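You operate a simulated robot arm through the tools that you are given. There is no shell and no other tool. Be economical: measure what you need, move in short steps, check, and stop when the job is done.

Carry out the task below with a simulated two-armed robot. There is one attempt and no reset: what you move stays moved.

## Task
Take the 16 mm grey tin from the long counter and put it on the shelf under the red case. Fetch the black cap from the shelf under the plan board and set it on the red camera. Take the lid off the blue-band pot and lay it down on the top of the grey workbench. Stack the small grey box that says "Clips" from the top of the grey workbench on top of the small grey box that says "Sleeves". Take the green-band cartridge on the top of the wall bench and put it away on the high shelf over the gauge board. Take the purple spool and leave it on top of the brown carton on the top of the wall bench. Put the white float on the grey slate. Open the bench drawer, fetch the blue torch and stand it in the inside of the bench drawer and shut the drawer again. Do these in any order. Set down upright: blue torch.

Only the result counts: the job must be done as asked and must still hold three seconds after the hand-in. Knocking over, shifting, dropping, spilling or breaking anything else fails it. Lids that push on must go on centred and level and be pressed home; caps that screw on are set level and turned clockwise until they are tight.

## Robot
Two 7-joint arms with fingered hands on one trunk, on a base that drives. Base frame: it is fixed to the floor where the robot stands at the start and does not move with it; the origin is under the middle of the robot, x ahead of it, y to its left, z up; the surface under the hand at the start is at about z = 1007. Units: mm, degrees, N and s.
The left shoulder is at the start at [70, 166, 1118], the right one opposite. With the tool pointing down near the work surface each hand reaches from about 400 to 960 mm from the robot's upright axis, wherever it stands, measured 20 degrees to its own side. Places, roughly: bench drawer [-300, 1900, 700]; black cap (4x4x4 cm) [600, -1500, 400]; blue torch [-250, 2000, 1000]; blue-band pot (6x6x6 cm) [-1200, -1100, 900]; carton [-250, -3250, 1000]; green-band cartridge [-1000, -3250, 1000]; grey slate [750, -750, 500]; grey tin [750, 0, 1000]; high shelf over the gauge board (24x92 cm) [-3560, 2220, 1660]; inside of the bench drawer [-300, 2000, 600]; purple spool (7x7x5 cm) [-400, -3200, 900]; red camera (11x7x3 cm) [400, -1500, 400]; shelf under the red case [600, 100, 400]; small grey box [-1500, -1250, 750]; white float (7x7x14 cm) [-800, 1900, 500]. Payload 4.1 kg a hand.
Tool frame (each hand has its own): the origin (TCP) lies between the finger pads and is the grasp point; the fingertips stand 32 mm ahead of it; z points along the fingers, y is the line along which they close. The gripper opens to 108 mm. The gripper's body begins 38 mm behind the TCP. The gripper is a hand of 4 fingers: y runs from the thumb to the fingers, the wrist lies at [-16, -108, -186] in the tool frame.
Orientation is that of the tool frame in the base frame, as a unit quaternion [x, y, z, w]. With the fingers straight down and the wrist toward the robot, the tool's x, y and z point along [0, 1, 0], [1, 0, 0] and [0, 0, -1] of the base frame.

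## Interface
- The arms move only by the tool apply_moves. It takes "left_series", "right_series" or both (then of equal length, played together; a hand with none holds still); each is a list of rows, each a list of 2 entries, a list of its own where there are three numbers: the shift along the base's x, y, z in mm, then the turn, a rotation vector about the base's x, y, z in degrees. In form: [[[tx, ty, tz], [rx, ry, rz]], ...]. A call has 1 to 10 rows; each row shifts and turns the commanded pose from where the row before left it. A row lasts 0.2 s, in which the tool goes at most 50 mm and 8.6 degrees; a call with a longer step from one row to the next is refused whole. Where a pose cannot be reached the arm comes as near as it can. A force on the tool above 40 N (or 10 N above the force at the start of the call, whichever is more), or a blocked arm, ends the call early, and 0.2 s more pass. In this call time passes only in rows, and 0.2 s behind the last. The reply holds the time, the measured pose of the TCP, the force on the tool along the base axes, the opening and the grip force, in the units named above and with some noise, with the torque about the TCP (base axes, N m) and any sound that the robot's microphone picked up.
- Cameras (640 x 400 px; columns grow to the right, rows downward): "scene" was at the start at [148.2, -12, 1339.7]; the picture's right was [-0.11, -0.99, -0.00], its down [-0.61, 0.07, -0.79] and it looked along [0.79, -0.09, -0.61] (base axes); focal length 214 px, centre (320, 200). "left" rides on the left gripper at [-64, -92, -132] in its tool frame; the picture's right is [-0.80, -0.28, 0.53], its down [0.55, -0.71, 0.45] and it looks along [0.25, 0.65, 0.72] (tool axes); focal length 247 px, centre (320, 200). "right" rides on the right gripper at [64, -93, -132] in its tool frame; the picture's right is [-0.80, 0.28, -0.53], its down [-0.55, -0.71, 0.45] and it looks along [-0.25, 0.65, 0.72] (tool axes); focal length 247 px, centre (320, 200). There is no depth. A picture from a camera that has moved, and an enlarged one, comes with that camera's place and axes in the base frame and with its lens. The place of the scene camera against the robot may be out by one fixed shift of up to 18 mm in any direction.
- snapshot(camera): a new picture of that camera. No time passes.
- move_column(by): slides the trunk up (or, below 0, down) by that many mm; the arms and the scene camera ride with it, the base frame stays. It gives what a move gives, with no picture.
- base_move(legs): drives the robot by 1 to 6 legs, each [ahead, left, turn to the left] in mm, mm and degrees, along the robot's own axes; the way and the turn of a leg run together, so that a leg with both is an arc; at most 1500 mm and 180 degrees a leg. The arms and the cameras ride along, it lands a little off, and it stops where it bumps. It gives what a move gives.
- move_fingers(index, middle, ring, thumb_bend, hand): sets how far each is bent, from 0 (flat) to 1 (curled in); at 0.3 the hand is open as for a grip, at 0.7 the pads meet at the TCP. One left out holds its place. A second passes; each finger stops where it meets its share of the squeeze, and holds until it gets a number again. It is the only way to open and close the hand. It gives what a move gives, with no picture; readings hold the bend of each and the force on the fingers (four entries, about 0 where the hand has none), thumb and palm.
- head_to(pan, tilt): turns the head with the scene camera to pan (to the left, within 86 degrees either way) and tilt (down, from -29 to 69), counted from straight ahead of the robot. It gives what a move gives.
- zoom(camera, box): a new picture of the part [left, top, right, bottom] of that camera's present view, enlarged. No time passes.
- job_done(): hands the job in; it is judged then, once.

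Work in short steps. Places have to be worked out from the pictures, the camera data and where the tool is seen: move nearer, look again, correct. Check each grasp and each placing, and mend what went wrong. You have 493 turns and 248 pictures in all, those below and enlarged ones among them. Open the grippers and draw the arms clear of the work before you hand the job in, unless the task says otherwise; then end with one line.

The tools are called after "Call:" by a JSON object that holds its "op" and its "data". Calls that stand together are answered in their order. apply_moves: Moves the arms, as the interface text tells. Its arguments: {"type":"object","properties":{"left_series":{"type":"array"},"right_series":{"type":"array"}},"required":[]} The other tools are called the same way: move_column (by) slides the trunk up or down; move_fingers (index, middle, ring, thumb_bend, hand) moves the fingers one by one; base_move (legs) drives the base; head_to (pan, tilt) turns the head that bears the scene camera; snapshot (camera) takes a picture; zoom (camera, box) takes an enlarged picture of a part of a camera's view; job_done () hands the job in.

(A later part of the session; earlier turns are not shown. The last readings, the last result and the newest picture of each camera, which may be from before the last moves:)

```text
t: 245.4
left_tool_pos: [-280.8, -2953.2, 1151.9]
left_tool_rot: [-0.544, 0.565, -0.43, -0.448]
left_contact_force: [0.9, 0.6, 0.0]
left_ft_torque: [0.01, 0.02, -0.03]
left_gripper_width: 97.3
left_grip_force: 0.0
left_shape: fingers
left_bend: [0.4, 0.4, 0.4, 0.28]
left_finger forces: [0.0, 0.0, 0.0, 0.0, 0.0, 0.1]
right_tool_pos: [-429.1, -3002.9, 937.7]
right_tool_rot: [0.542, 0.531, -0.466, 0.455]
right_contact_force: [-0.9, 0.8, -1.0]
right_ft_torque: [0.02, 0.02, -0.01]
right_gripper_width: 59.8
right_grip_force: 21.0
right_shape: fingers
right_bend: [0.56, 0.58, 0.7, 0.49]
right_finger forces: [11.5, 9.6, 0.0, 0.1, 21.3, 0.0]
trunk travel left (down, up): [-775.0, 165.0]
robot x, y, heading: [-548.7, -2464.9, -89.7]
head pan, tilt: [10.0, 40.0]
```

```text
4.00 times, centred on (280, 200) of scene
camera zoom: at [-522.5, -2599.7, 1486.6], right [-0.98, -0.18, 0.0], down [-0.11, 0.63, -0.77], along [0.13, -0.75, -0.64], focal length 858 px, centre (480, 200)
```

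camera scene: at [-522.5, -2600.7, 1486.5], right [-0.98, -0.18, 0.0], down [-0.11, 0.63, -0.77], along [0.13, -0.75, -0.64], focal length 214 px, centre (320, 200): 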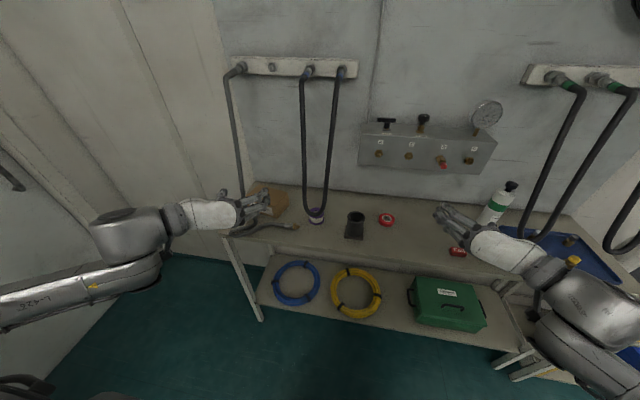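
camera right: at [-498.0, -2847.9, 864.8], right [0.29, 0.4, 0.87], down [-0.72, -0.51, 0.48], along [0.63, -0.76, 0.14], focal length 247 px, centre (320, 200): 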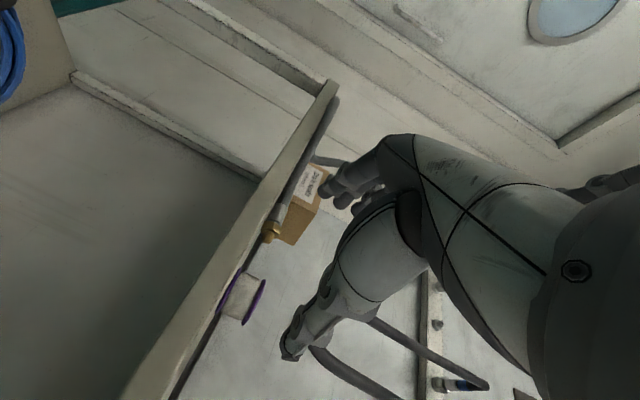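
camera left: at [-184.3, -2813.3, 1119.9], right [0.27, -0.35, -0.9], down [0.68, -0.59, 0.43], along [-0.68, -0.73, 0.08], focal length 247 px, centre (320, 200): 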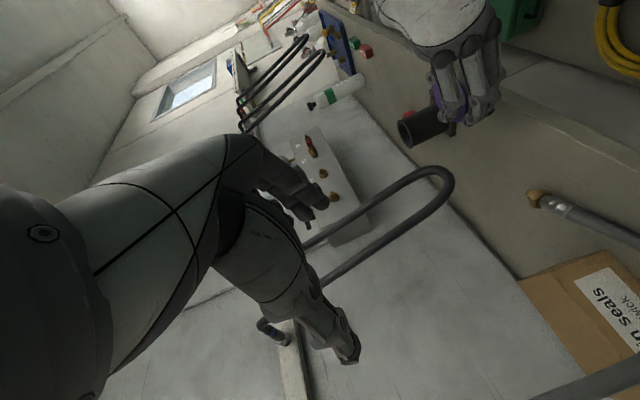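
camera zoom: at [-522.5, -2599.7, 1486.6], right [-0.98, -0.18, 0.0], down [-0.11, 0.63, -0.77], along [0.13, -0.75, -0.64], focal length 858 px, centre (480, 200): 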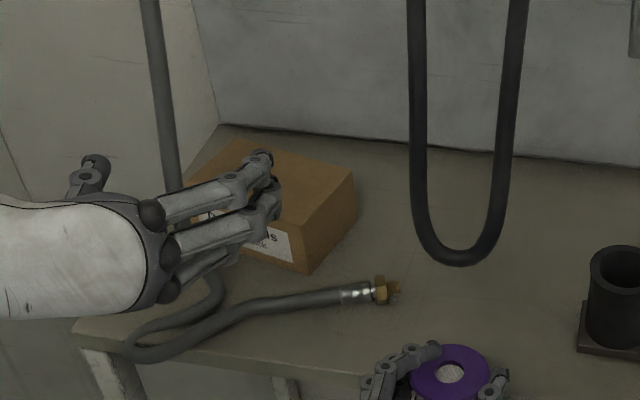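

Carton top ≈ z 928, centred near (-185,-3245), with a hose strand hanging in front of it around x≈-169, y≈-3080…-3136. I'll place the spool on the carton's right half, around (-230,-3237). Retract a bit and move the base left.

Call:
{"op": "apply_moves", "data": {"right_series": [[[0, 30, 15], [0, 0, 0]], [[0, 30, 15], [0, 0, 0]]], "left_series": [[[0, 40, 10], [0, 0, 0]], [[0, 40, 10], [0, 0, 0]]]}}

Call:
{"op": "base_move", "data": {"legs": [[0, 200, 0]]}}

Call:
{"op": "snapshot", "data": {"camera": "scene"}}

Call:
{"op": "snapshot", "data": {"camera": "right"}}

```text
t: 246.0
left_tool_pos: [-280.9, -2874.4, 1172.1]
left_tool_rot: [-0.543, 0.565, -0.43, -0.448]
left_contact_force: [0.2, -0.1, 0.1]
left_ft_torque: [0.04, 0.0, 0.04]
left_gripper_width: 97.3
left_grip_force: 0.0
left_shape: fingers
left_bend: [0.4, 0.4, 0.4, 0.28]
left_finger forces: [0.0, 0.1, 0.0, 0.1, 0.1, 0.0]
right_tool_pos: [-424.7, -2940.7, 970.7]
right_tool_rot: [0.543, 0.529, -0.466, 0.456]
right_contact_force: [0.4, 0.4, -1.1]
right_ft_torque: [0.03, 0.0, 0.0]
right_gripper_width: 59.9
right_grip_force: 21.3
right_shape: fingers
right_bend: [0.56, 0.58, 0.7, 0.49]
right_finger forces: [11.3, 9.5, 0.0, 0.1, 21.3, 0.0]
trunk travel left (down, up): [-775.0, 165.0]
robot x, y, heading: [-547.5, -2465.1, -89.8]
head pan, tilt: [10.0, 40.0]
```

```text
t: 247.6
left_tool_pos: [-85.7, -2876.0, 1173.2]
left_tool_rot: [-0.543, 0.565, -0.43, -0.448]
left_contact_force: [0.0, 0.0, -0.3]
left_ft_torque: [0.0, 0.01, -0.01]
left_gripper_width: 97.2
left_grip_force: 0.0
left_shape: fingers
left_bend: [0.4, 0.4, 0.4, 0.28]
left_finger forces: [0.0, 0.1, 0.0, 0.0, 0.0, 0.1]
right_tool_pos: [-229.4, -2943.1, 969.9]
right_tool_rot: [0.544, 0.529, -0.466, 0.454]
right_contact_force: [0.7, -1.0, -1.8]
right_ft_torque: [0.02, -0.01, 0.01]
right_gripper_width: 59.8
right_grip_force: 21.1
right_shape: fingers
right_bend: [0.56, 0.58, 0.7, 0.49]
right_finger forces: [11.4, 9.6, 0.0, 0.0, 21.3, 0.1]
trunk travel left (down, up): [-775.0, 165.0]
robot x, y, heading: [-354.3, -2461.0, -90.3]
head pan, tilt: [10.0, 40.0]
```

```text
119 pictures are left
camera scene: at [-326.9, -2600.6, 1486.5], right [-0.98, -0.17, 0.0], down [-0.11, 0.63, -0.77], along [0.13, -0.75, -0.64], focal length 214 px, centre (320, 200)
```

scene: 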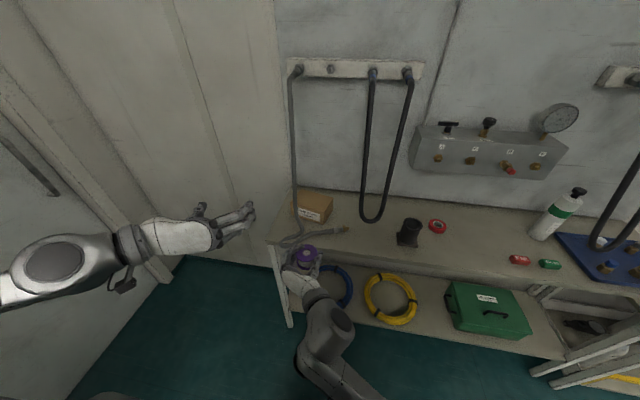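

```text
118 pictures are left
camera right: at [-318.2, -2801.2, 924.6], right [0.29, 0.4, 0.87], down [-0.72, -0.51, 0.48], along [0.63, -0.76, 0.14], focal length 247 px, centre (320, 200)
```

right: 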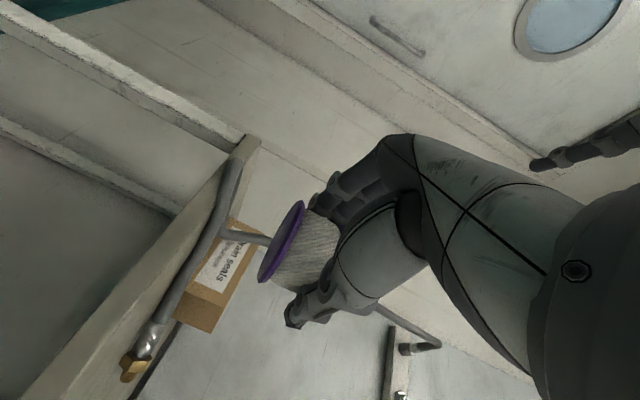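

The strand is near (-127,-3190) and the middle loop bottom near (-418,-3094,1000). I yaw the right hand −17° so wrist and fingers avoid both, raise, and advance to the carton.

Call:
{"op": "apply_moves", "data": {"right_series": [[[-3, 0, 10], [0, 0, -8.5]], [[-2, 0, 10], [0, 0, -8.5]], [[0, -45, 0], [0, 0, 0]], [[0, -45, 0], [0, 0, 0]], [[0, -45, 0], [0, 0, 0]]]}}

Call:
{"op": "snapshot", "data": {"camera": "right"}}

Call:
{"op": "zoom", "data": {"camera": "scene", "box": [250, 150, 410, 290]}}

```text
t: 249.0
left_tool_pos: [-86.2, -2876.1, 1174.1]
left_tool_rot: [-0.543, 0.566, -0.43, -0.448]
left_contact_force: [0.1, -0.2, 0.6]
left_ft_torque: [-0.02, 0.01, 0.0]
left_gripper_width: 96.8
left_grip_force: 0.0
left_shape: fingers
left_bend: [0.4, 0.4, 0.4, 0.28]
left_finger forces: [0.0, 0.0, 0.0, 0.1, 0.0, 0.0]
right_tool_pos: [-262.3, -3077.1, 958.2]
right_tool_rot: [0.605, 0.453, -0.549, 0.357]
right_contact_force: [-0.7, 0.1, -0.7]
right_ft_torque: [0.0, -0.03, -0.03]
right_gripper_width: 59.6
right_grip_force: 21.3
right_shape: fingers
right_bend: [0.56, 0.58, 0.7, 0.49]
right_finger forces: [11.5, 9.6, 0.0, 0.0, 21.1, 0.0]
trunk travel left (down, up): [-775.0, 165.0]
robot x, y, heading: [-353.8, -2466.4, -90.1]
head pan, tilt: [10.0, 40.0]
stopped in row 5 (right hand): the arm was blocked; the commanded pose is now the measured one
```

```text
117 pictures are left
camera right: at [-305.2, -2914.5, 919.4], right [0.46, 0.28, 0.85], down [-0.81, -0.27, 0.52], along [0.37, -0.92, 0.1], focal length 247 px, centre (320, 200)
```

right: 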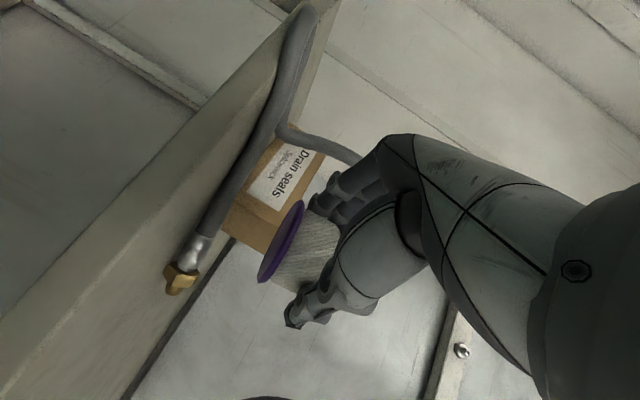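

```text
2.86 times, centred on (330, 220) of scene
camera zoom: at [-327.3, -2599.7, 1486.6], right [-0.98, -0.17, 0.0], down [-0.11, 0.63, -0.77], along [0.13, -0.75, -0.64], focal length 613 px, centre (291, 143)
```

zoom: 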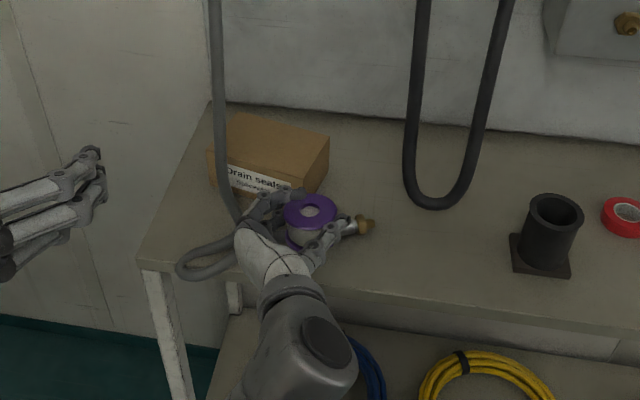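

The arm hit a joint limit (not a collision). I retract, shift the base further left so the right arm works more to its own side, and retry.

Call:
{"op": "apply_moves", "data": {"right_series": [[[-10, 45, 10], [0, 0, 0]], [[-20, 45, 10], [0, 0, 0]], [[-40, 20, 10], [0, 0, 0]]]}}

Call:
{"op": "base_move", "data": {"legs": [[0, 200, 0]]}}

Call:
{"op": "apply_moves", "data": {"right_series": [[[-40, 0, 0], [0, 0, 0]], [[-30, 0, 0], [0, 0, 0]]]}}

```text
refused: row 2 steps farther than a row can; nothing moved
```

```text
t: 250.6
left_tool_pos: [113.9, -2877.8, 1172.8]
left_tool_rot: [-0.544, 0.564, -0.43, -0.449]
left_contact_force: [-0.1, 0.1, 0.8]
left_ft_torque: [0.0, -0.01, -0.01]
left_gripper_width: 97.1
left_grip_force: 0.0
left_shape: fingers
left_bend: [0.4, 0.4, 0.4, 0.28]
left_finger forces: [0.1, 0.1, 0.0, 0.0, 0.0, 0.1]
right_tool_pos: [-62.1, -3077.6, 959.1]
right_tool_rot: [0.605, 0.454, -0.548, 0.357]
right_contact_force: [0.1, 0.4, -0.9]
right_ft_torque: [-0.02, -0.02, -0.02]
right_gripper_width: 59.6
right_grip_force: 21.0
right_shape: fingers
right_bend: [0.56, 0.58, 0.7, 0.49]
right_finger forces: [11.4, 9.5, 0.0, 0.0, 21.2, 0.0]
trunk travel left (down, up): [-775.0, 165.0]
robot x, y, heading: [-153.6, -2460.8, -89.9]
head pan, tilt: [10.0, 40.0]
```

```text
t: 251.2
left_tool_pos: [113.4, -2876.9, 1172.3]
left_tool_rot: [-0.544, 0.566, -0.429, -0.448]
left_contact_force: [0.6, -0.8, 0.0]
left_ft_torque: [-0.03, -0.02, 0.03]
left_gripper_width: 97.1
left_grip_force: 0.1
left_shape: fingers
left_bend: [0.4, 0.4, 0.4, 0.28]
left_finger forces: [0.0, 0.1, 0.0, 0.1, 0.0, 0.1]
right_tool_pos: [-132.7, -3074.8, 958.3]
right_tool_rot: [0.605, 0.454, -0.548, 0.358]
right_contact_force: [-0.1, -0.1, -1.0]
right_ft_torque: [0.02, -0.02, 0.01]
right_gripper_width: 59.5
right_grip_force: 20.8
right_shape: fingers
right_bend: [0.56, 0.58, 0.7, 0.49]
right_finger forces: [11.3, 9.6, 0.1, 0.1, 21.1, 0.1]
trunk travel left (down, up): [-775.0, 165.0]
robot x, y, heading: [-154.9, -2466.7, -89.9]
head pan, tilt: [10.0, 40.0]
```

No contact occurred. Move the hand right to x≈-236 and up, then check and advance.

Call:
{"op": "apply_moves", "data": {"right_series": [[[-38, 0, 12], [0, 0, 0]], [[-38, 0, 12], [0, 0, 0]], [[-26, 0, 6], [0, 0, 0]], [[0, -40, 0], [0, 0, 0]], [[0, -40, 0], [0, 0, 0]]]}}

Call:
{"op": "snapshot", "data": {"camera": "right"}}

Call:
{"op": "zoom", "data": {"camera": "scene", "box": [320, 150, 480, 290]}}

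```text
t: 252.4
left_tool_pos: [113.6, -2877.6, 1172.4]
left_tool_rot: [-0.543, 0.566, -0.429, -0.448]
left_contact_force: [0.0, -0.3, 0.2]
left_ft_torque: [-0.01, -0.03, -0.04]
left_gripper_width: 97.5
left_grip_force: 0.1
left_shape: fingers
left_bend: [0.4, 0.4, 0.4, 0.28]
left_finger forces: [0.0, 0.0, 0.0, 0.1, 0.1, 0.1]
right_tool_pos: [-235.4, -3157.5, 985.6]
right_tool_rot: [0.605, 0.454, -0.548, 0.357]
right_contact_force: [0.0, -0.1, -1.7]
right_ft_torque: [0.0, -0.01, 0.01]
right_gripper_width: 59.6
right_grip_force: 21.3
right_shape: fingers
right_bend: [0.56, 0.58, 0.7, 0.49]
right_finger forces: [11.4, 9.7, 0.0, 0.0, 21.1, 0.0]
trunk travel left (down, up): [-775.0, 165.0]
robot x, y, heading: [-152.7, -2464.9, -90.1]
head pan, tilt: [10.0, 40.0]
```

```text
115 pictures are left
camera right: at [-277.9, -2995.0, 946.1], right [0.46, 0.27, 0.85], down [-0.81, -0.27, 0.52], along [0.37, -0.92, 0.1], focal length 247 px, centre (320, 200)
```

right: 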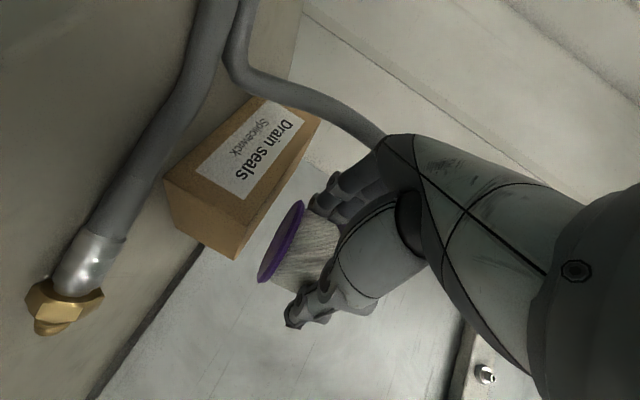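

```text
2.86 times, centred on (400, 220) of scene
camera zoom: at [-127.5, -2602.0, 1486.3], right [-0.98, -0.17, 0.0], down [-0.11, 0.63, -0.77], along [0.13, -0.75, -0.64], focal length 613 px, centre (91, 143)
```

zoom: 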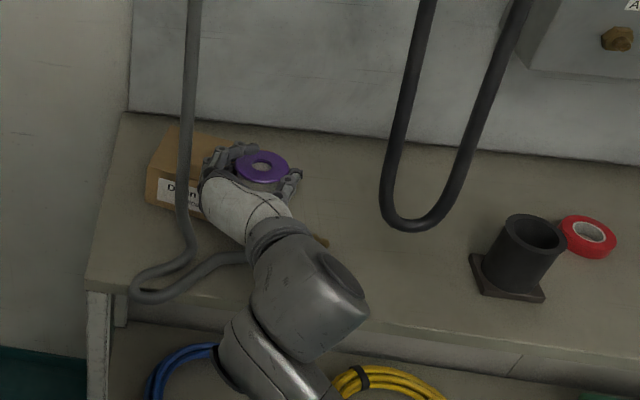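

Path is clear. Advance to above the carton's right half.

Call:
{"op": "apply_moves", "data": {"right_series": [[[2, -35, 0], [0, 0, 0]], [[3, -32, 0], [0, 0, 0]]]}}

Call:
{"op": "snapshot", "data": {"camera": "right"}}

Call:
{"op": "zoom", "data": {"camera": "scene", "box": [340, 150, 420, 220]}}

```text
t: 253.0
left_tool_pos: [114.3, -2876.5, 1172.7]
left_tool_rot: [-0.544, 0.565, -0.429, -0.448]
left_contact_force: [-0.1, -0.7, -0.1]
left_ft_torque: [0.02, 0.02, -0.01]
left_gripper_width: 97.1
left_grip_force: 0.0
left_shape: fingers
left_bend: [0.4, 0.4, 0.4, 0.28]
left_finger forces: [0.0, 0.0, 0.1, 0.0, 0.1, 0.0]
right_tool_pos: [-229.7, -3224.4, 986.3]
right_tool_rot: [0.605, 0.454, -0.549, 0.357]
right_contact_force: [0.0, -0.7, -0.8]
right_ft_torque: [0.0, -0.07, 0.03]
right_gripper_width: 59.7
right_grip_force: 20.3
right_shape: fingers
right_bend: [0.56, 0.58, 0.7, 0.49]
right_finger forces: [11.4, 9.7, 0.0, 0.0, 20.9, 0.0]
trunk travel left (down, up): [-775.0, 165.0]
robot x, y, heading: [-155.5, -2464.0, -90.1]
head pan, tilt: [10.0, 40.0]
```

```text
113 pictures are left
camera right: at [-272.1, -3061.4, 946.8], right [0.46, 0.27, 0.85], down [-0.81, -0.27, 0.52], along [0.37, -0.92, 0.1], focal length 247 px, centre (320, 200)
```

right: 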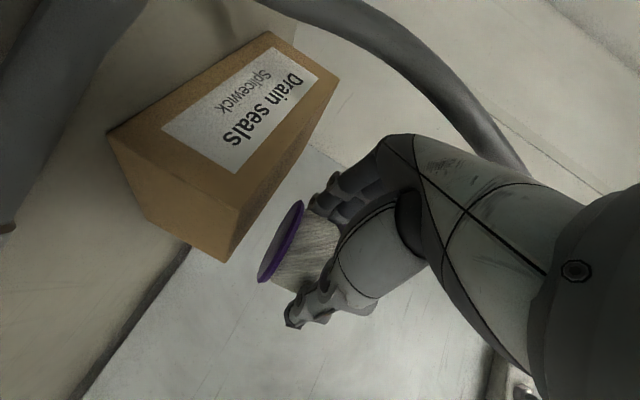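

```text
5.71 times, centred on (380, 185) of scene
camera zoom: at [-127.3, -2601.7, 1486.3], right [-0.98, -0.17, 0.0], down [-0.11, 0.63, -0.77], along [0.13, -0.75, -0.64], focal length 1226 px, centre (-23, 286)
```

zoom: 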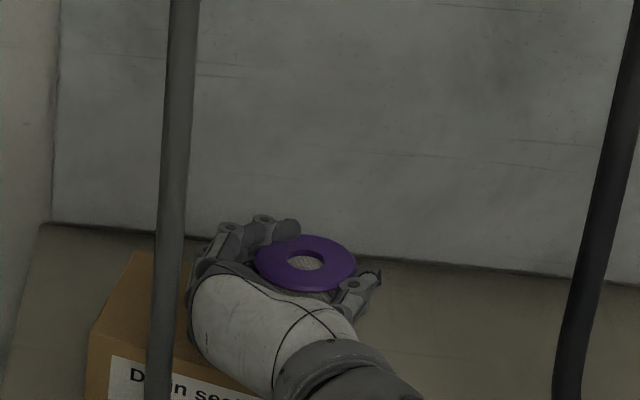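

Spool centre is ~35 mm inside the carton's right edge. Shift 8 mm further in and lower to contact.

Call:
{"op": "apply_moves", "data": {"right_series": [[[8, -2, -10], [0, 0, 0]], [[0, 0, -8], [0, 0, 0]], [[0, 0, -3], [0, 0, 0]], [[0, 0, -3], [0, 0, 0]], [[0, 0, -3], [0, 0, 0]]]}}

```text
t: 254.2
left_tool_pos: [113.6, -2876.2, 1172.5]
left_tool_rot: [-0.544, 0.565, -0.43, -0.448]
left_contact_force: [-0.3, 0.7, 0.8]
left_ft_torque: [0.02, -0.07, 0.0]
left_gripper_width: 97.2
left_grip_force: 0.0
left_shape: fingers
left_bend: [0.4, 0.4, 0.4, 0.28]
left_finger forces: [0.1, 0.0, 0.1, 0.0, 0.1, 0.1]
right_tool_pos: [-222.0, -3226.6, 963.3]
right_tool_rot: [0.604, 0.454, -0.549, 0.358]
right_contact_force: [-0.8, -1.8, 7.1]
right_ft_torque: [-0.23, -0.07, -0.05]
right_gripper_width: 59.8
right_grip_force: 20.9
right_shape: fingers
right_bend: [0.57, 0.59, 0.7, 0.49]
right_finger forces: [11.6, 9.2, 0.0, 0.1, 22.3, 0.0]
trunk travel left (down, up): [-775.0, 165.0]
robot x, y, heading: [-149.6, -2464.3, -90.0]
head pan, tilt: [10.0, 40.0]
```

Contact at 7 N. Open the fingers and back out along the hand's axis.

Call:
{"op": "move_fingers", "data": {"hand": "right", "index": 0.43, "middle": 0.43, "ring": 0.43, "thumb_bend": 0.36}}

Call:
{"op": "apply_moves", "data": {"right_series": [[[4, 14, 0], [0, 0, 0]], [[5, 18, 0], [0, 0, 0]], [[6, 20, 0], [0, 0, 0]], [[4, 20, 0], [0, 0, 0]], [[-5, 30, 0], [0, 0, 0]], [[-15, 35, 0], [0, 0, 0]], [[-15, 35, 0], [0, 0, 0]]]}}

Call:
{"op": "snapshot", "data": {"camera": "right"}}

Call:
{"op": "zoom", "data": {"camera": "scene", "box": [320, 150, 480, 290]}}

```text
t: 255.2
left_tool_pos: [113.2, -2876.4, 1172.9]
left_tool_rot: [-0.544, 0.565, -0.43, -0.448]
left_contact_force: [-0.7, -0.7, 0.6]
left_ft_torque: [0.02, -0.02, -0.02]
left_gripper_width: 97.1
left_grip_force: 0.1
left_shape: fingers
left_bend: [0.4, 0.4, 0.4, 0.28]
left_finger forces: [0.0, 0.0, 0.0, 0.1, 0.0, 0.0]
right_tool_pos: [-221.2, -3227.4, 961.8]
right_tool_rot: [0.605, 0.454, -0.548, 0.356]
right_contact_force: [-0.3, 0.6, -0.1]
right_ft_torque: [0.02, -0.02, -0.02]
right_gripper_width: 83.3
right_grip_force: 0.0
right_shape: fingers
right_bend: [0.43, 0.43, 0.43, 0.36]
right_finger forces: [0.0, 0.0, 0.0, 0.0, 0.0, 0.1]
trunk travel left (down, up): [-775.0, 165.0]
robot x, y, heading: [-156.2, -2464.5, -89.8]
head pan, tilt: [10.0, 40.0]
```

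```text
t: 256.8
left_tool_pos: [113.7, -2875.5, 1173.1]
left_tool_rot: [-0.543, 0.565, -0.43, -0.448]
left_contact_force: [1.0, 0.4, 0.0]
left_ft_torque: [0.0, 0.03, 0.01]
left_gripper_width: 96.8
left_grip_force: 0.1
left_shape: fingers
left_bend: [0.4, 0.4, 0.4, 0.28]
left_finger forces: [0.1, 0.0, 0.0, 0.0, 0.1, 0.0]
right_tool_pos: [-237.5, -3051.5, 964.8]
right_tool_rot: [0.605, 0.454, -0.548, 0.357]
right_contact_force: [0.7, -0.5, 0.3]
right_ft_torque: [0.0, -0.01, 0.0]
right_gripper_width: 83.4
right_grip_force: 0.0
right_shape: fingers
right_bend: [0.43, 0.43, 0.43, 0.36]
right_finger forces: [0.0, 0.1, 0.0, 0.1, 0.0, 0.0]
trunk travel left (down, up): [-775.0, 165.0]
robot x, y, heading: [-152.9, -2462.4, -90.1]
head pan, tilt: [10.0, 40.0]
```

```text
111 pictures are left
camera right: at [-280.7, -2888.6, 925.5], right [0.46, 0.28, 0.85], down [-0.81, -0.27, 0.52], along [0.37, -0.92, 0.1], focal length 247 px, centre (320, 200)
```

right: 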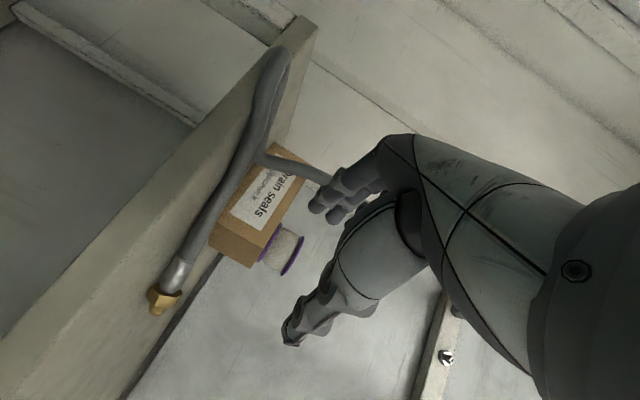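

```text
2.86 times, centred on (400, 220) of scene
camera zoom: at [-128.4, -2599.0, 1486.7], right [-0.98, -0.17, 0.0], down [-0.11, 0.63, -0.77], along [0.13, -0.75, -0.64], focal length 613 px, centre (91, 143)
```

zoom: 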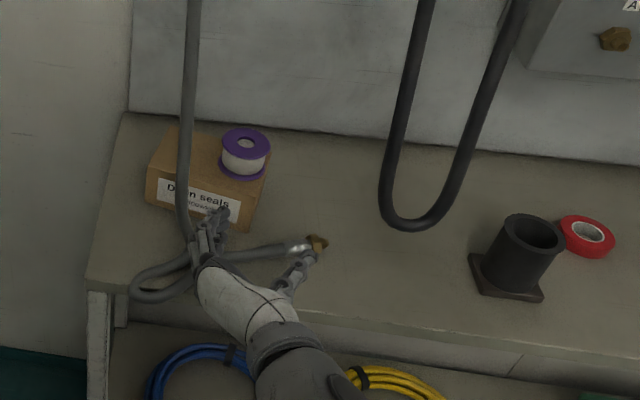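

Spool is on the carton. Next the cartridge: retract the right hand a bit and drive right to about x=-830.

Call:
{"op": "apply_moves", "data": {"right_series": [[[0, 40, 5], [0, 0, 0]], [[0, 40, 5], [0, 0, 0]], [[-20, 30, 5], [0, 0, 8.5]], [[-20, 10, 0], [0, 0, 8.5]]]}}

Call:
{"op": "base_move", "data": {"legs": [[0, -660, 0]]}}

Call:
{"op": "head_to", "data": {"pan": -15, "tilt": 38}}

Call:
{"op": "snapshot", "data": {"camera": "scene"}}

Call:
{"op": "snapshot", "data": {"camera": "right"}}

```text
t: 257.8
left_tool_pos: [112.3, -2876.3, 1174.3]
left_tool_rot: [-0.543, 0.565, -0.431, -0.448]
left_contact_force: [-0.6, 0.1, 0.3]
left_ft_torque: [0.0, 0.02, 0.01]
left_gripper_width: 97.0
left_grip_force: 0.0
left_shape: fingers
left_bend: [0.4, 0.4, 0.4, 0.28]
left_finger forces: [0.0, 0.0, 0.1, 0.1, 0.1, 0.0]
right_tool_pos: [-276.8, -2932.7, 976.0]
right_tool_rot: [0.532, 0.538, -0.489, 0.435]
right_contact_force: [0.2, -0.3, 0.5]
right_ft_torque: [-0.02, 0.05, 0.0]
right_gripper_width: 83.6
right_grip_force: 0.0
right_shape: fingers
right_bend: [0.43, 0.43, 0.43, 0.36]
right_finger forces: [0.0, 0.1, 0.0, 0.1, 0.0, 0.0]
trunk travel left (down, up): [-775.0, 165.0]
robot x, y, heading: [-154.8, -2464.2, -90.2]
head pan, tilt: [10.0, 40.0]
```

```text
t: 261.4
left_tool_pos: [-541.8, -2877.4, 1173.2]
left_tool_rot: [-0.547, 0.562, -0.432, -0.446]
left_contact_force: [0.4, -0.5, -0.4]
left_ft_torque: [0.01, -0.02, -0.01]
left_gripper_width: 96.7
left_grip_force: 0.1
left_shape: fingers
left_bend: [0.4, 0.4, 0.4, 0.28]
left_finger forces: [0.0, 0.1, 0.0, 0.0, 0.0, 0.0]
right_tool_pos: [-930.4, -2938.1, 974.3]
right_tool_rot: [0.528, 0.541, -0.488, 0.436]
right_contact_force: [0.4, 0.7, 0.1]
right_ft_torque: [0.02, 0.0, 0.01]
right_gripper_width: 83.5
right_grip_force: 0.1
right_shape: fingers
right_bend: [0.43, 0.43, 0.43, 0.36]
right_finger forces: [0.0, 0.0, 0.0, 0.1, 0.1, 0.0]
trunk travel left (down, up): [-775.0, 165.0]
robot x, y, heading: [-815.4, -2469.0, -89.1]
head pan, tilt: [10.0, 40.0]
```

```text
t: 262.3
left_tool_pos: [-541.0, -2876.6, 1172.4]
left_tool_rot: [-0.546, 0.563, -0.432, -0.446]
left_contact_force: [0.7, 0.6, 0.3]
left_ft_torque: [0.0, 0.01, 0.01]
left_gripper_width: 97.0
left_grip_force: 0.0
left_shape: fingers
left_bend: [0.4, 0.4, 0.4, 0.28]
left_finger forces: [0.0, 0.0, 0.1, 0.0, 0.0, 0.0]
right_tool_pos: [-931.9, -2938.5, 975.0]
right_tool_rot: [0.528, 0.541, -0.488, 0.436]
right_contact_force: [0.3, 1.1, -0.5]
right_ft_torque: [0.0, -0.01, 0.02]
right_gripper_width: 83.5
right_grip_force: 0.0
right_shape: fingers
right_bend: [0.43, 0.43, 0.43, 0.36]
right_finger forces: [0.1, 0.1, 0.0, 0.0, 0.1, 0.0]
trunk travel left (down, up): [-775.0, 165.0]
robot x, y, heading: [-814.5, -2468.1, -89.3]
head pan, tilt: [-15.0, 38.0]
```

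```text
109 pictures are left
camera scene: at [-822.9, -2603.8, 1489.5], right [-0.97, 0.25, 0.0], down [0.15, 0.6, -0.79], along [-0.2, -0.76, -0.62], focal length 214 px, centre (320, 200)
```

scene: 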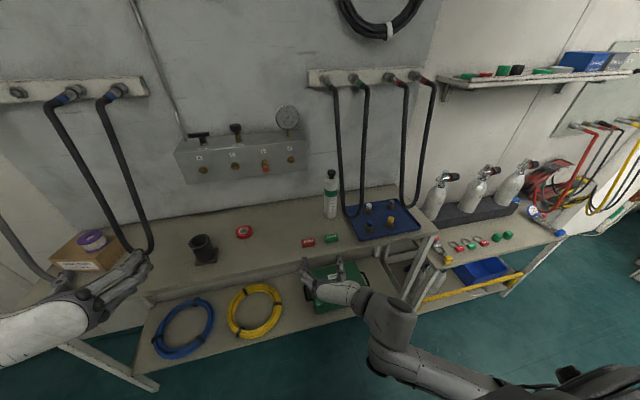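

```text
108 pictures are left
camera right: at [-1021.3, -2795.8, 936.1], right [0.35, 0.4, 0.85], down [-0.69, -0.5, 0.52], along [0.63, -0.77, 0.1], focal length 247 px, centre (320, 200)
```

right: 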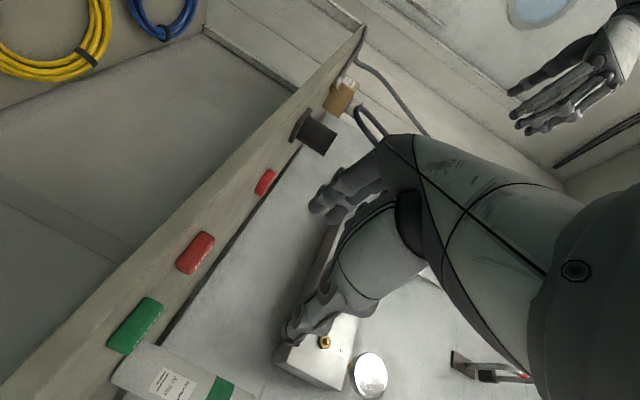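

The bottle stands at about (-1047,-3268) beneath another hose loop (bottom ≈(-1065,-3095,997)). I'll go in low and level under the loop at z≈918. Align first.

Call:
{"op": "move_fingers", "data": {"hand": "right", "index": 0.3, "middle": 0.3, "ring": 0.3, "thumb_bend": 0.3}}

Call:
{"op": "apply_moves", "data": {"right_series": [[[-30, 0, -14], [-5, 0, 0]], [[-30, 0, -14], [0, 0, 0]], [[-30, 0, -14], [0, 0, 0]], [[-25, -20, -14], [0, 0, 0]]]}}

Call:
{"op": "snapshot", "data": {"camera": "right"}}

Call:
{"op": "zoom", "data": {"camera": "scene", "box": [270, 140, 450, 310]}}

```text
t: 263.3
left_tool_pos: [-542.6, -2877.9, 1172.0]
left_tool_rot: [-0.546, 0.562, -0.431, -0.447]
left_contact_force: [0.2, -0.6, -0.8]
left_ft_torque: [0.02, 0.03, 0.0]
left_gripper_width: 97.1
left_grip_force: 0.0
left_shape: fingers
left_bend: [0.4, 0.4, 0.4, 0.28]
left_finger forces: [0.0, 0.1, 0.1, 0.0, 0.0, 0.0]
right_tool_pos: [-931.4, -2937.1, 975.5]
right_tool_rot: [0.529, 0.541, -0.487, 0.436]
right_contact_force: [-0.7, 0.4, -0.1]
right_ft_torque: [-0.06, 0.0, 0.0]
right_gripper_width: 108.0
right_grip_force: 0.0
right_shape: fingers
right_bend: [0.3, 0.3, 0.3, 0.3]
right_finger forces: [0.0, 0.0, 0.0, 0.0, 0.0, 0.0]
trunk travel left (down, up): [-775.0, 165.0]
robot x, y, heading: [-810.0, -2465.0, -89.4]
head pan, tilt: [-15.0, 38.0]
```

```text
t: 264.3
left_tool_pos: [-542.6, -2878.4, 1172.3]
left_tool_rot: [-0.546, 0.563, -0.432, -0.446]
left_contact_force: [0.3, 0.1, 0.5]
left_ft_torque: [0.02, 0.01, 0.0]
left_gripper_width: 97.2
left_grip_force: 0.2
left_shape: fingers
left_bend: [0.4, 0.4, 0.4, 0.28]
left_finger forces: [0.0, 0.0, 0.0, 0.1, 0.0, 0.0]
right_tool_pos: [-1048.6, -2957.9, 923.3]
right_tool_rot: [0.51, 0.518, -0.51, 0.46]
right_contact_force: [-0.3, -1.3, -0.1]
right_ft_torque: [0.01, -0.01, -0.03]
right_gripper_width: 108.1
right_grip_force: 0.0
right_shape: fingers
right_bend: [0.3, 0.3, 0.3, 0.3]
right_finger forces: [0.0, 0.0, 0.0, 0.0, 0.1, 0.0]
trunk travel left (down, up): [-775.0, 165.0]
robot x, y, heading: [-813.0, -2467.0, -89.3]
head pan, tilt: [-15.0, 38.0]
```

```text
107 pictures are left
camera right: at [-1138.6, -2820.9, 871.4], right [0.35, 0.47, 0.81], down [-0.69, -0.45, 0.56], along [0.63, -0.76, 0.17], focal length 247 px, centre (320, 200)
```

right: 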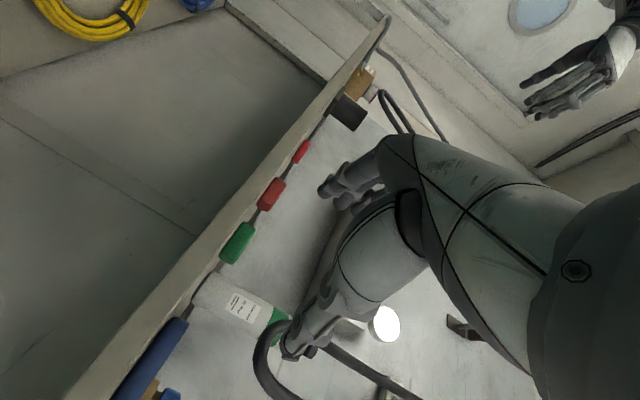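

```text
2.35 times, centred on (360, 225) of scene
camera zoom: at [-824.2, -2604.8, 1489.4], right [-0.97, 0.25, 0.0], down [0.15, 0.6, -0.79], along [-0.2, -0.76, -0.62], focal length 505 px, centre (226, 141)
```

zoom: 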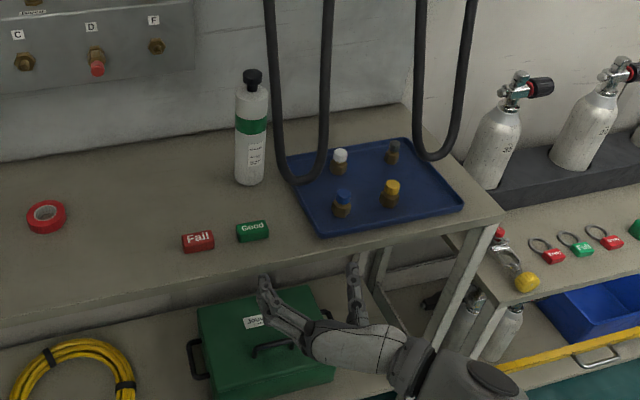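

Pitch the hand slightly down again so the wrist clears the tray rim, and advance to just before the bottle.

Call:
{"op": "apply_moves", "data": {"right_series": [[[0, -40, 0], [4, 0, 0]], [[0, -40, -1], [0, 0, 0]], [[0, -40, -1], [0, 0, 0]], [[0, -40, 0], [0, 0, 0]], [[0, -35, 0], [0, 0, 0]]]}}

Call:
{"op": "snapshot", "data": {"camera": "right"}}

Call:
{"op": "zoom", "data": {"camera": "scene", "box": [270, 140, 450, 310]}}

```text
t: 265.5
left_tool_pos: [-542.1, -2878.4, 1173.0]
left_tool_rot: [-0.546, 0.563, -0.431, -0.446]
left_contact_force: [0.1, 0.1, 0.5]
left_ft_torque: [-0.01, 0.04, 0.01]
left_gripper_width: 97.2
left_grip_force: 0.0
left_shape: fingers
left_bend: [0.4, 0.4, 0.4, 0.28]
left_finger forces: [0.0, 0.0, 0.1, 0.0, 0.0, 0.1]
right_tool_pos: [-1044.9, -3150.3, 917.3]
right_tool_rot: [0.524, 0.537, -0.492, 0.442]
right_contact_force: [0.3, 0.6, -0.2]
right_ft_torque: [0.0, -0.02, 0.03]
right_gripper_width: 108.5
right_grip_force: 0.2
right_shape: fingers
right_bend: [0.3, 0.3, 0.3, 0.3]
right_finger forces: [0.0, 0.0, 0.0, 0.0, 0.1, 0.0]
trunk travel left (down, up): [-775.0, 165.0]
robot x, y, heading: [-813.1, -2469.5, -89.7]
head pan, tilt: [-15.0, 38.0]
```

```text
105 pictures are left
camera right: at [-1135.5, -3009.2, 876.1], right [0.35, 0.41, 0.84], down [-0.69, -0.49, 0.53], along [0.63, -0.77, 0.11], focal length 247 px, centre (320, 200)
```

right: 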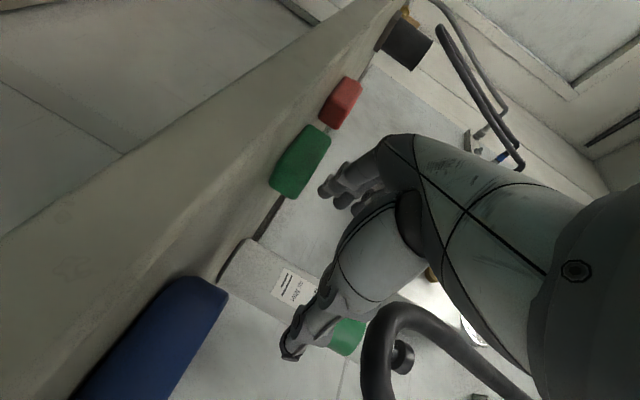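

```text
2.35 times, centred on (360, 225) of scene
camera zoom: at [-822.9, -2604.8, 1489.4], right [-0.97, 0.25, 0.0], down [0.15, 0.6, -0.79], along [-0.2, -0.76, -0.62], focal length 505 px, centre (226, 141)
```

zoom: 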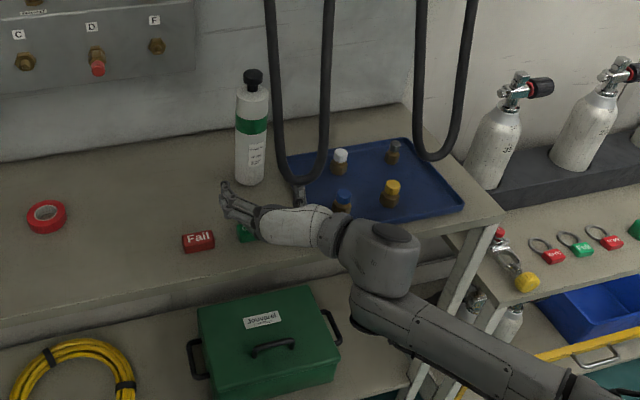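

Continue to the bottle, shifting 6 mm to −x, then close.

Call:
{"op": "apply_moves", "data": {"right_series": [[[-6, -30, 0], [0, 0, 0]], [[0, -30, 0], [0, 0, 0]], [[0, -18, 0], [0, 0, 0]], [[0, -12, 0], [0, 0, 0]]]}}

Call:
{"op": "snapshot", "data": {"camera": "right"}}

```text
t: 266.5
left_tool_pos: [-543.3, -2871.5, 1174.3]
left_tool_rot: [-0.544, 0.563, -0.432, -0.448]
left_contact_force: [0.4, -0.1, 0.5]
left_ft_torque: [0.01, 0.02, 0.0]
left_gripper_width: 96.8
left_grip_force: 0.1
left_shape: fingers
left_bend: [0.4, 0.4, 0.4, 0.28]
left_finger forces: [0.1, 0.0, 0.0, 0.1, 0.2, 0.0]
right_tool_pos: [-1051.6, -3228.3, 918.1]
right_tool_rot: [0.529, 0.537, -0.488, 0.44]
right_contact_force: [3.5, 35.0, 14.8]
right_ft_torque: [3.55, 1.24, -3.99]
right_gripper_width: 108.3
right_grip_force: 0.1
right_shape: fingers
right_bend: [0.3, 0.3, 0.3, 0.3]
right_finger forces: [0.1, 0.1, 0.1, 0.1, 0.0, 0.1]
trunk travel left (down, up): [-775.0, 165.0]
robot x, y, heading: [-816.8, -2469.1, -89.9]
head pan, tilt: [-15.0, 38.0]
stopped in row 4 (right hand): the force on the tool passed its limit at 54 N (the readings are from after the stop); the commanded pose is now the measured one
```

```text
103 pictures are left
camera right: at [-1140.1, -3088.0, 877.3], right [0.35, 0.41, 0.84], down [-0.69, -0.49, 0.52], along [0.63, -0.77, 0.11], focal length 247 px, centre (320, 200)
```

right: 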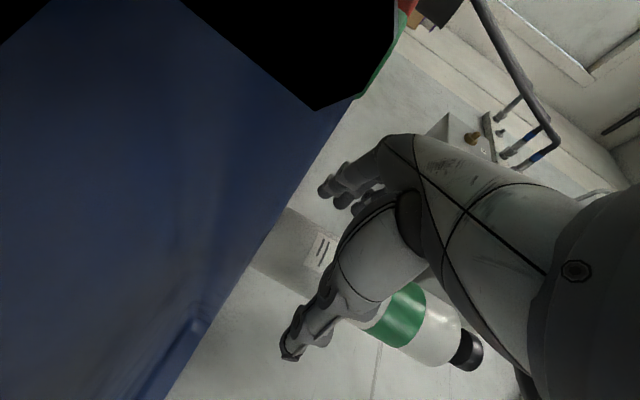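

The wrist/forearm met the bench edge. Back off, pitch the hand 6° more downward to lift the wrist, and go in again.

Call:
{"op": "apply_moves", "data": {"right_series": [[[0, 20, 2], [0, 0, 0]], [[0, 5, 3], [6, 0, 0]], [[0, -15, 0], [0, 0, 0]], [[0, -12, 0], [0, 0, 0]], [[0, -10, 0], [0, 0, 0]], [[0, -8, 0], [0, 0, 0]]]}}

Call:
{"op": "zoom", "data": {"camera": "scene", "box": [270, 140, 450, 310]}}

```text
t: 267.9
left_tool_pos: [-543.2, -2877.5, 1173.1]
left_tool_rot: [-0.546, 0.563, -0.431, -0.446]
left_contact_force: [0.8, 0.0, -0.7]
left_ft_torque: [0.01, 0.01, 0.01]
left_gripper_width: 96.9
left_grip_force: 0.2
left_shape: fingers
left_bend: [0.4, 0.4, 0.4, 0.28]
left_finger forces: [0.0, 0.0, 0.1, 0.0, 0.0, 0.0]
right_tool_pos: [-1051.0, -3255.6, 918.6]
right_tool_rot: [0.551, 0.563, -0.459, 0.411]
right_contact_force: [0.3, 0.9, -0.1]
right_ft_torque: [-0.03, 0.0, 0.02]
right_gripper_width: 108.2
right_grip_force: 0.0
right_shape: fingers
right_bend: [0.3, 0.3, 0.3, 0.3]
right_finger forces: [0.0, 0.0, 0.1, 0.1, 0.0, 0.1]
trunk travel left (down, up): [-775.0, 165.0]
robot x, y, heading: [-817.4, -2468.5, -89.6]
head pan, tilt: [-15.0, 38.0]
```

```text
2.35 times, centred on (360, 225) of scene
camera zoom: at [-823.5, -2603.8, 1489.4], right [-0.97, 0.25, 0.0], down [0.15, 0.6, -0.79], along [-0.2, -0.76, -0.62], focal length 505 px, centre (226, 141)
```

zoom: 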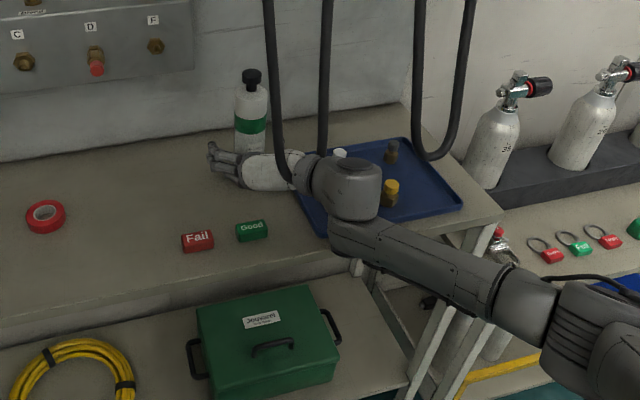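

Now the hand surrounds the bottle without contact. Close.

Call:
{"op": "move_fingers", "data": {"hand": "right", "index": 0.7, "middle": 0.7, "ring": 0.7, "thumb_bend": 0.65}}

Call:
{"op": "snapshot", "data": {"camera": "right"}}

```text
t: 268.9
left_tool_pos: [-543.0, -2877.0, 1173.2]
left_tool_rot: [-0.545, 0.564, -0.431, -0.446]
left_contact_force: [-0.1, 0.0, -0.6]
left_ft_torque: [-0.03, 0.0, 0.0]
left_gripper_width: 96.9
left_grip_force: 0.1
left_shape: fingers
left_bend: [0.4, 0.4, 0.4, 0.28]
left_finger forces: [0.0, 0.0, 0.0, 0.1, 0.0, 0.0]
right_tool_pos: [-1051.4, -3254.7, 919.0]
right_tool_rot: [0.55, 0.563, -0.459, 0.411]
right_contact_force: [1.2, -0.7, -1.1]
right_ft_torque: [0.0, -0.16, 0.04]
right_gripper_width: 49.7
right_grip_force: 23.2
right_shape: fingers
right_bend: [0.58, 0.63, 0.63, 0.53]
right_finger forces: [10.5, 6.7, 6.3, 0.1, 22.5, 0.0]
trunk travel left (down, up): [-775.0, 165.0]
robot x, y, heading: [-818.0, -2466.8, -89.6]
head pan, tilt: [-15.0, 38.0]
```

```text
101 pictures are left
camera right: at [-1140.4, -3109.3, 893.6], right [0.35, 0.31, 0.88], down [-0.69, -0.55, 0.47], along [0.63, -0.78, 0.03], focal length 247 px, centre (320, 200)
```

right: 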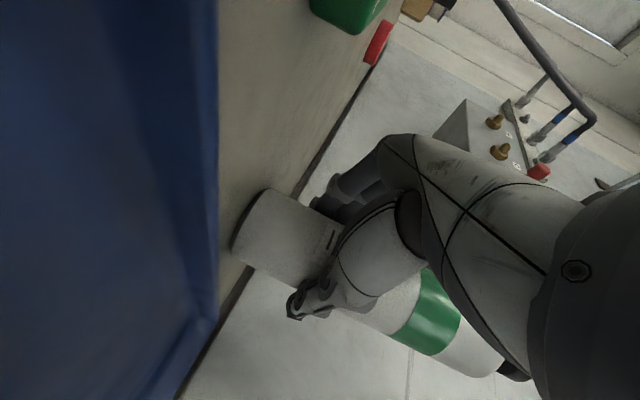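

Bottle is gripped, but a hose loop hangs in front above. I lift it only ~6 mm and swing it left, pivoting about the wrist, to set it down clear of the loop for a better grasp.

Call:
{"op": "apply_moves", "data": {"right_series": [[[0, 0, 6], [0, 0, 0]], [[20.6, 14, 0], [0, 0, 6.75]], [[18.6, 16.2, 0], [0, 0, 6.75]], [[16.6, 18.4, 0], [0, 0, 6.75]], [[14.2, 20.1, 0], [0, 0, 6.75]]]}}

Call:
{"op": "zoom", "data": {"camera": "scene", "box": [270, 140, 450, 310]}}

```text
t: 270.1
left_tool_pos: [-544.2, -2877.4, 1172.1]
left_tool_rot: [-0.546, 0.564, -0.431, -0.446]
left_contact_force: [-0.9, -0.2, 0.6]
left_ft_torque: [0.02, 0.0, -0.02]
left_gripper_width: 96.9
left_grip_force: 0.1
left_shape: fingers
left_bend: [0.4, 0.4, 0.4, 0.28]
left_finger forces: [0.0, 0.0, 0.1, 0.0, 0.0, 0.0]
right_tool_pos: [-980.4, -3183.9, 926.7]
right_tool_rot: [0.404, 0.676, -0.35, 0.507]
right_contact_force: [0.9, 0.3, -3.9]
right_ft_torque: [0.04, 0.01, -0.01]
right_gripper_width: 49.4
right_grip_force: 22.4
right_shape: fingers
right_bend: [0.58, 0.63, 0.63, 0.53]
right_finger forces: [9.7, 6.5, 6.1, 0.0, 22.6, 0.0]
trunk travel left (down, up): [-775.0, 165.0]
robot x, y, heading: [-814.1, -2465.3, -89.7]
head pan, tilt: [-15.0, 38.0]
```

```text
2.35 times, centred on (360, 225) of scene
camera zoom: at [-823.7, -2603.2, 1489.4], right [-0.97, 0.25, 0.0], down [0.15, 0.6, -0.79], along [-0.2, -0.76, -0.62], focal length 505 px, centre (226, 141)
```

zoom: 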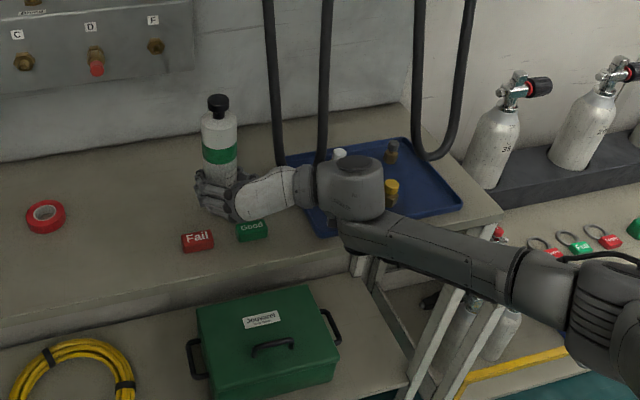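

Bottle is now left of the hose. Set it down here and release.

Call:
{"op": "apply_moves", "data": {"right_series": [[[0, 0, -4], [0, 0, 0]], [[0, 0, -2], [0, 0, 0]], [[0, 0, -2], [0, 0, 0]]]}}

Call:
{"op": "move_fingers", "data": {"hand": "right", "index": 0.35, "middle": 0.35, "ring": 0.35, "thumb_bend": 0.3}}

```text
t: 270.9
left_tool_pos: [-541.8, -2877.3, 1172.7]
left_tool_rot: [-0.544, 0.563, -0.432, -0.447]
left_contact_force: [-0.3, -0.4, 0.2]
left_ft_torque: [0.0, -0.02, -0.02]
left_gripper_width: 96.9
left_grip_force: 0.0
left_shape: fingers
left_bend: [0.4, 0.4, 0.4, 0.28]
left_finger forces: [0.1, 0.1, 0.1, 0.1, 0.1, 0.1]
right_tool_pos: [-980.1, -3186.7, 917.7]
right_tool_rot: [0.404, 0.676, -0.351, 0.507]
right_contact_force: [-0.2, -1.6, 1.0]
right_ft_torque: [-0.02, -0.03, 0.04]
right_gripper_width: 49.4
right_grip_force: 22.6
right_shape: fingers
right_bend: [0.58, 0.63, 0.63, 0.53]
right_finger forces: [9.8, 6.4, 5.9, 0.1, 23.1, 0.0]
trunk travel left (down, up): [-775.0, 165.0]
robot x, y, heading: [-813.3, -2467.4, -89.6]
head pan, tilt: [-15.0, 38.0]
```

```text
t: 271.9
left_tool_pos: [-542.8, -2877.0, 1172.6]
left_tool_rot: [-0.546, 0.563, -0.431, -0.447]
left_contact_force: [0.0, -0.7, 0.3]
left_ft_torque: [0.01, 0.03, -0.04]
left_gripper_width: 96.9
left_grip_force: 0.1
left_shape: fingers
left_bend: [0.4, 0.4, 0.4, 0.28]
left_finger forces: [0.0, 0.1, 0.0, 0.0, 0.0, 0.0]
right_tool_pos: [-980.6, -3186.8, 918.1]
right_tool_rot: [0.405, 0.676, -0.35, 0.506]
right_contact_force: [0.9, 0.1, 0.2]
right_ft_torque: [0.01, 0.0, -0.02]
right_gripper_width: 101.8
right_grip_force: 0.0
right_shape: fingers
right_bend: [0.35, 0.35, 0.35, 0.3]
right_finger forces: [0.0, 0.0, 0.0, 0.0, 0.0, 0.0]
trunk travel left (down, up): [-775.0, 165.0]
robot x, y, heading: [-811.8, -2468.0, -89.6]
head pan, tilt: [-15.0, 38.0]
```

Withdraw along the hand's axis, then yaw −57° to approach from the left.

Call:
{"op": "apply_moves", "data": {"right_series": [[[-14, 27, 0], [0, 0, 0]], [[-14, 27, 0], [0, 0, 0]], [[-18, 35, 0], [0, 0, 0]], [[-10, 40, 0], [0, 0, 0]], [[0, 45, 0], [0, 0, -8]], [[15, 30, 0], [0, 0, -8]], [[20, 10, 0], [0, 0, -8]], [[20, 0, 0], [0, 0, -8]], [[25, 0, 0], [0, 0, -8]], [[25, 0, 0], [0, 0, -8]]]}}

Call:
{"op": "apply_moves", "data": {"right_series": [[[25, -10, 0], [0, 0, -8]], [[20, -30, 0], [0, 0, 0]], [[0, -40, 0], [0, 0, 0]]]}}

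Call:
{"op": "snapshot", "data": {"camera": "right"}}

Call:
{"op": "zoom", "data": {"camera": "scene", "box": [270, 140, 450, 310]}}

```text
t: 274.1
left_tool_pos: [-540.9, -2876.8, 1173.3]
left_tool_rot: [-0.546, 0.563, -0.431, -0.447]
left_contact_force: [0.3, -0.2, 0.1]
left_ft_torque: [0.02, 0.03, -0.04]
left_gripper_width: 97.1
left_grip_force: 0.0
left_shape: fingers
left_bend: [0.4, 0.4, 0.4, 0.28]
left_finger forces: [0.0, 0.1, 0.1, 0.1, 0.0, 0.1]
right_tool_pos: [-930.8, -2975.2, 917.5]
right_tool_rot: [0.644, 0.453, -0.527, 0.319]
right_contact_force: [0.7, 0.1, -0.1]
right_ft_torque: [-0.02, 0.0, -0.01]
right_gripper_width: 101.9
right_grip_force: 0.0
right_shape: fingers
right_bend: [0.35, 0.35, 0.35, 0.3]
right_finger forces: [0.1, 0.0, 0.0, 0.0, 0.1, 0.0]
trunk travel left (down, up): [-775.0, 165.0]
robot x, y, heading: [-817.0, -2468.9, -89.6]
head pan, tilt: [-15.0, 38.0]
```

```text
t: 274.9
left_tool_pos: [-543.9, -2878.7, 1172.2]
left_tool_rot: [-0.545, 0.564, -0.432, -0.446]
left_contact_force: [-0.3, -0.6, 0.5]
left_ft_torque: [0.0, -0.03, 0.0]
left_gripper_width: 97.4
left_grip_force: 0.1
left_shape: fingers
left_bend: [0.4, 0.4, 0.4, 0.28]
left_finger forces: [0.0, 0.0, 0.0, 0.1, 0.0, 0.0]
right_tool_pos: [-887.5, -3055.6, 916.0]
right_tool_rot: [0.675, 0.407, -0.547, 0.282]
right_contact_force: [0.4, -0.5, 0.1]
right_ft_torque: [-0.03, -0.04, -0.04]
right_gripper_width: 102.0
right_grip_force: 0.0
right_shape: fingers
right_bend: [0.35, 0.35, 0.35, 0.3]
right_finger forces: [0.0, 0.0, 0.1, 0.0, 0.1, 0.1]
trunk travel left (down, up): [-775.0, 165.0]
robot x, y, heading: [-812.5, -2468.6, -89.8]
head pan, tilt: [-15.0, 38.0]
```

```text
99 pictures are left
camera right: at [-895.5, -2884.7, 890.0], right [0.46, 0.1, 0.88], down [-0.87, -0.14, 0.47], along [0.17, -0.98, 0.02], focal length 247 px, centre (320, 200)
```

right: 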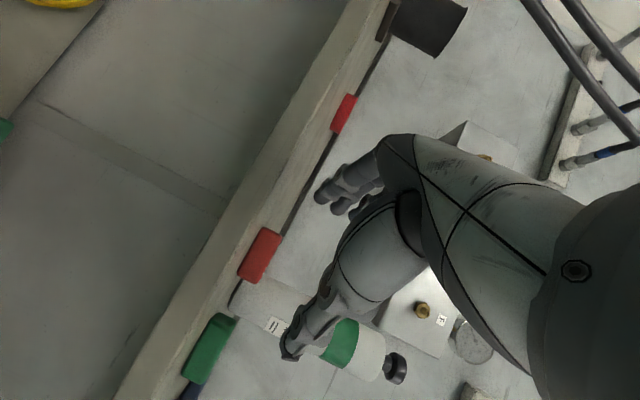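

```text
2.35 times, centred on (360, 225) of scene
camera zoom: at [-824.4, -2604.5, 1489.3], right [-0.97, 0.25, 0.0], down [0.16, 0.6, -0.79], along [-0.2, -0.76, -0.62], focal length 505 px, centre (226, 141)
```

zoom: 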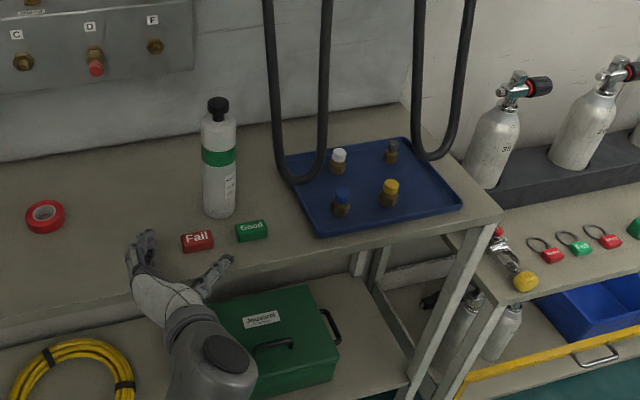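

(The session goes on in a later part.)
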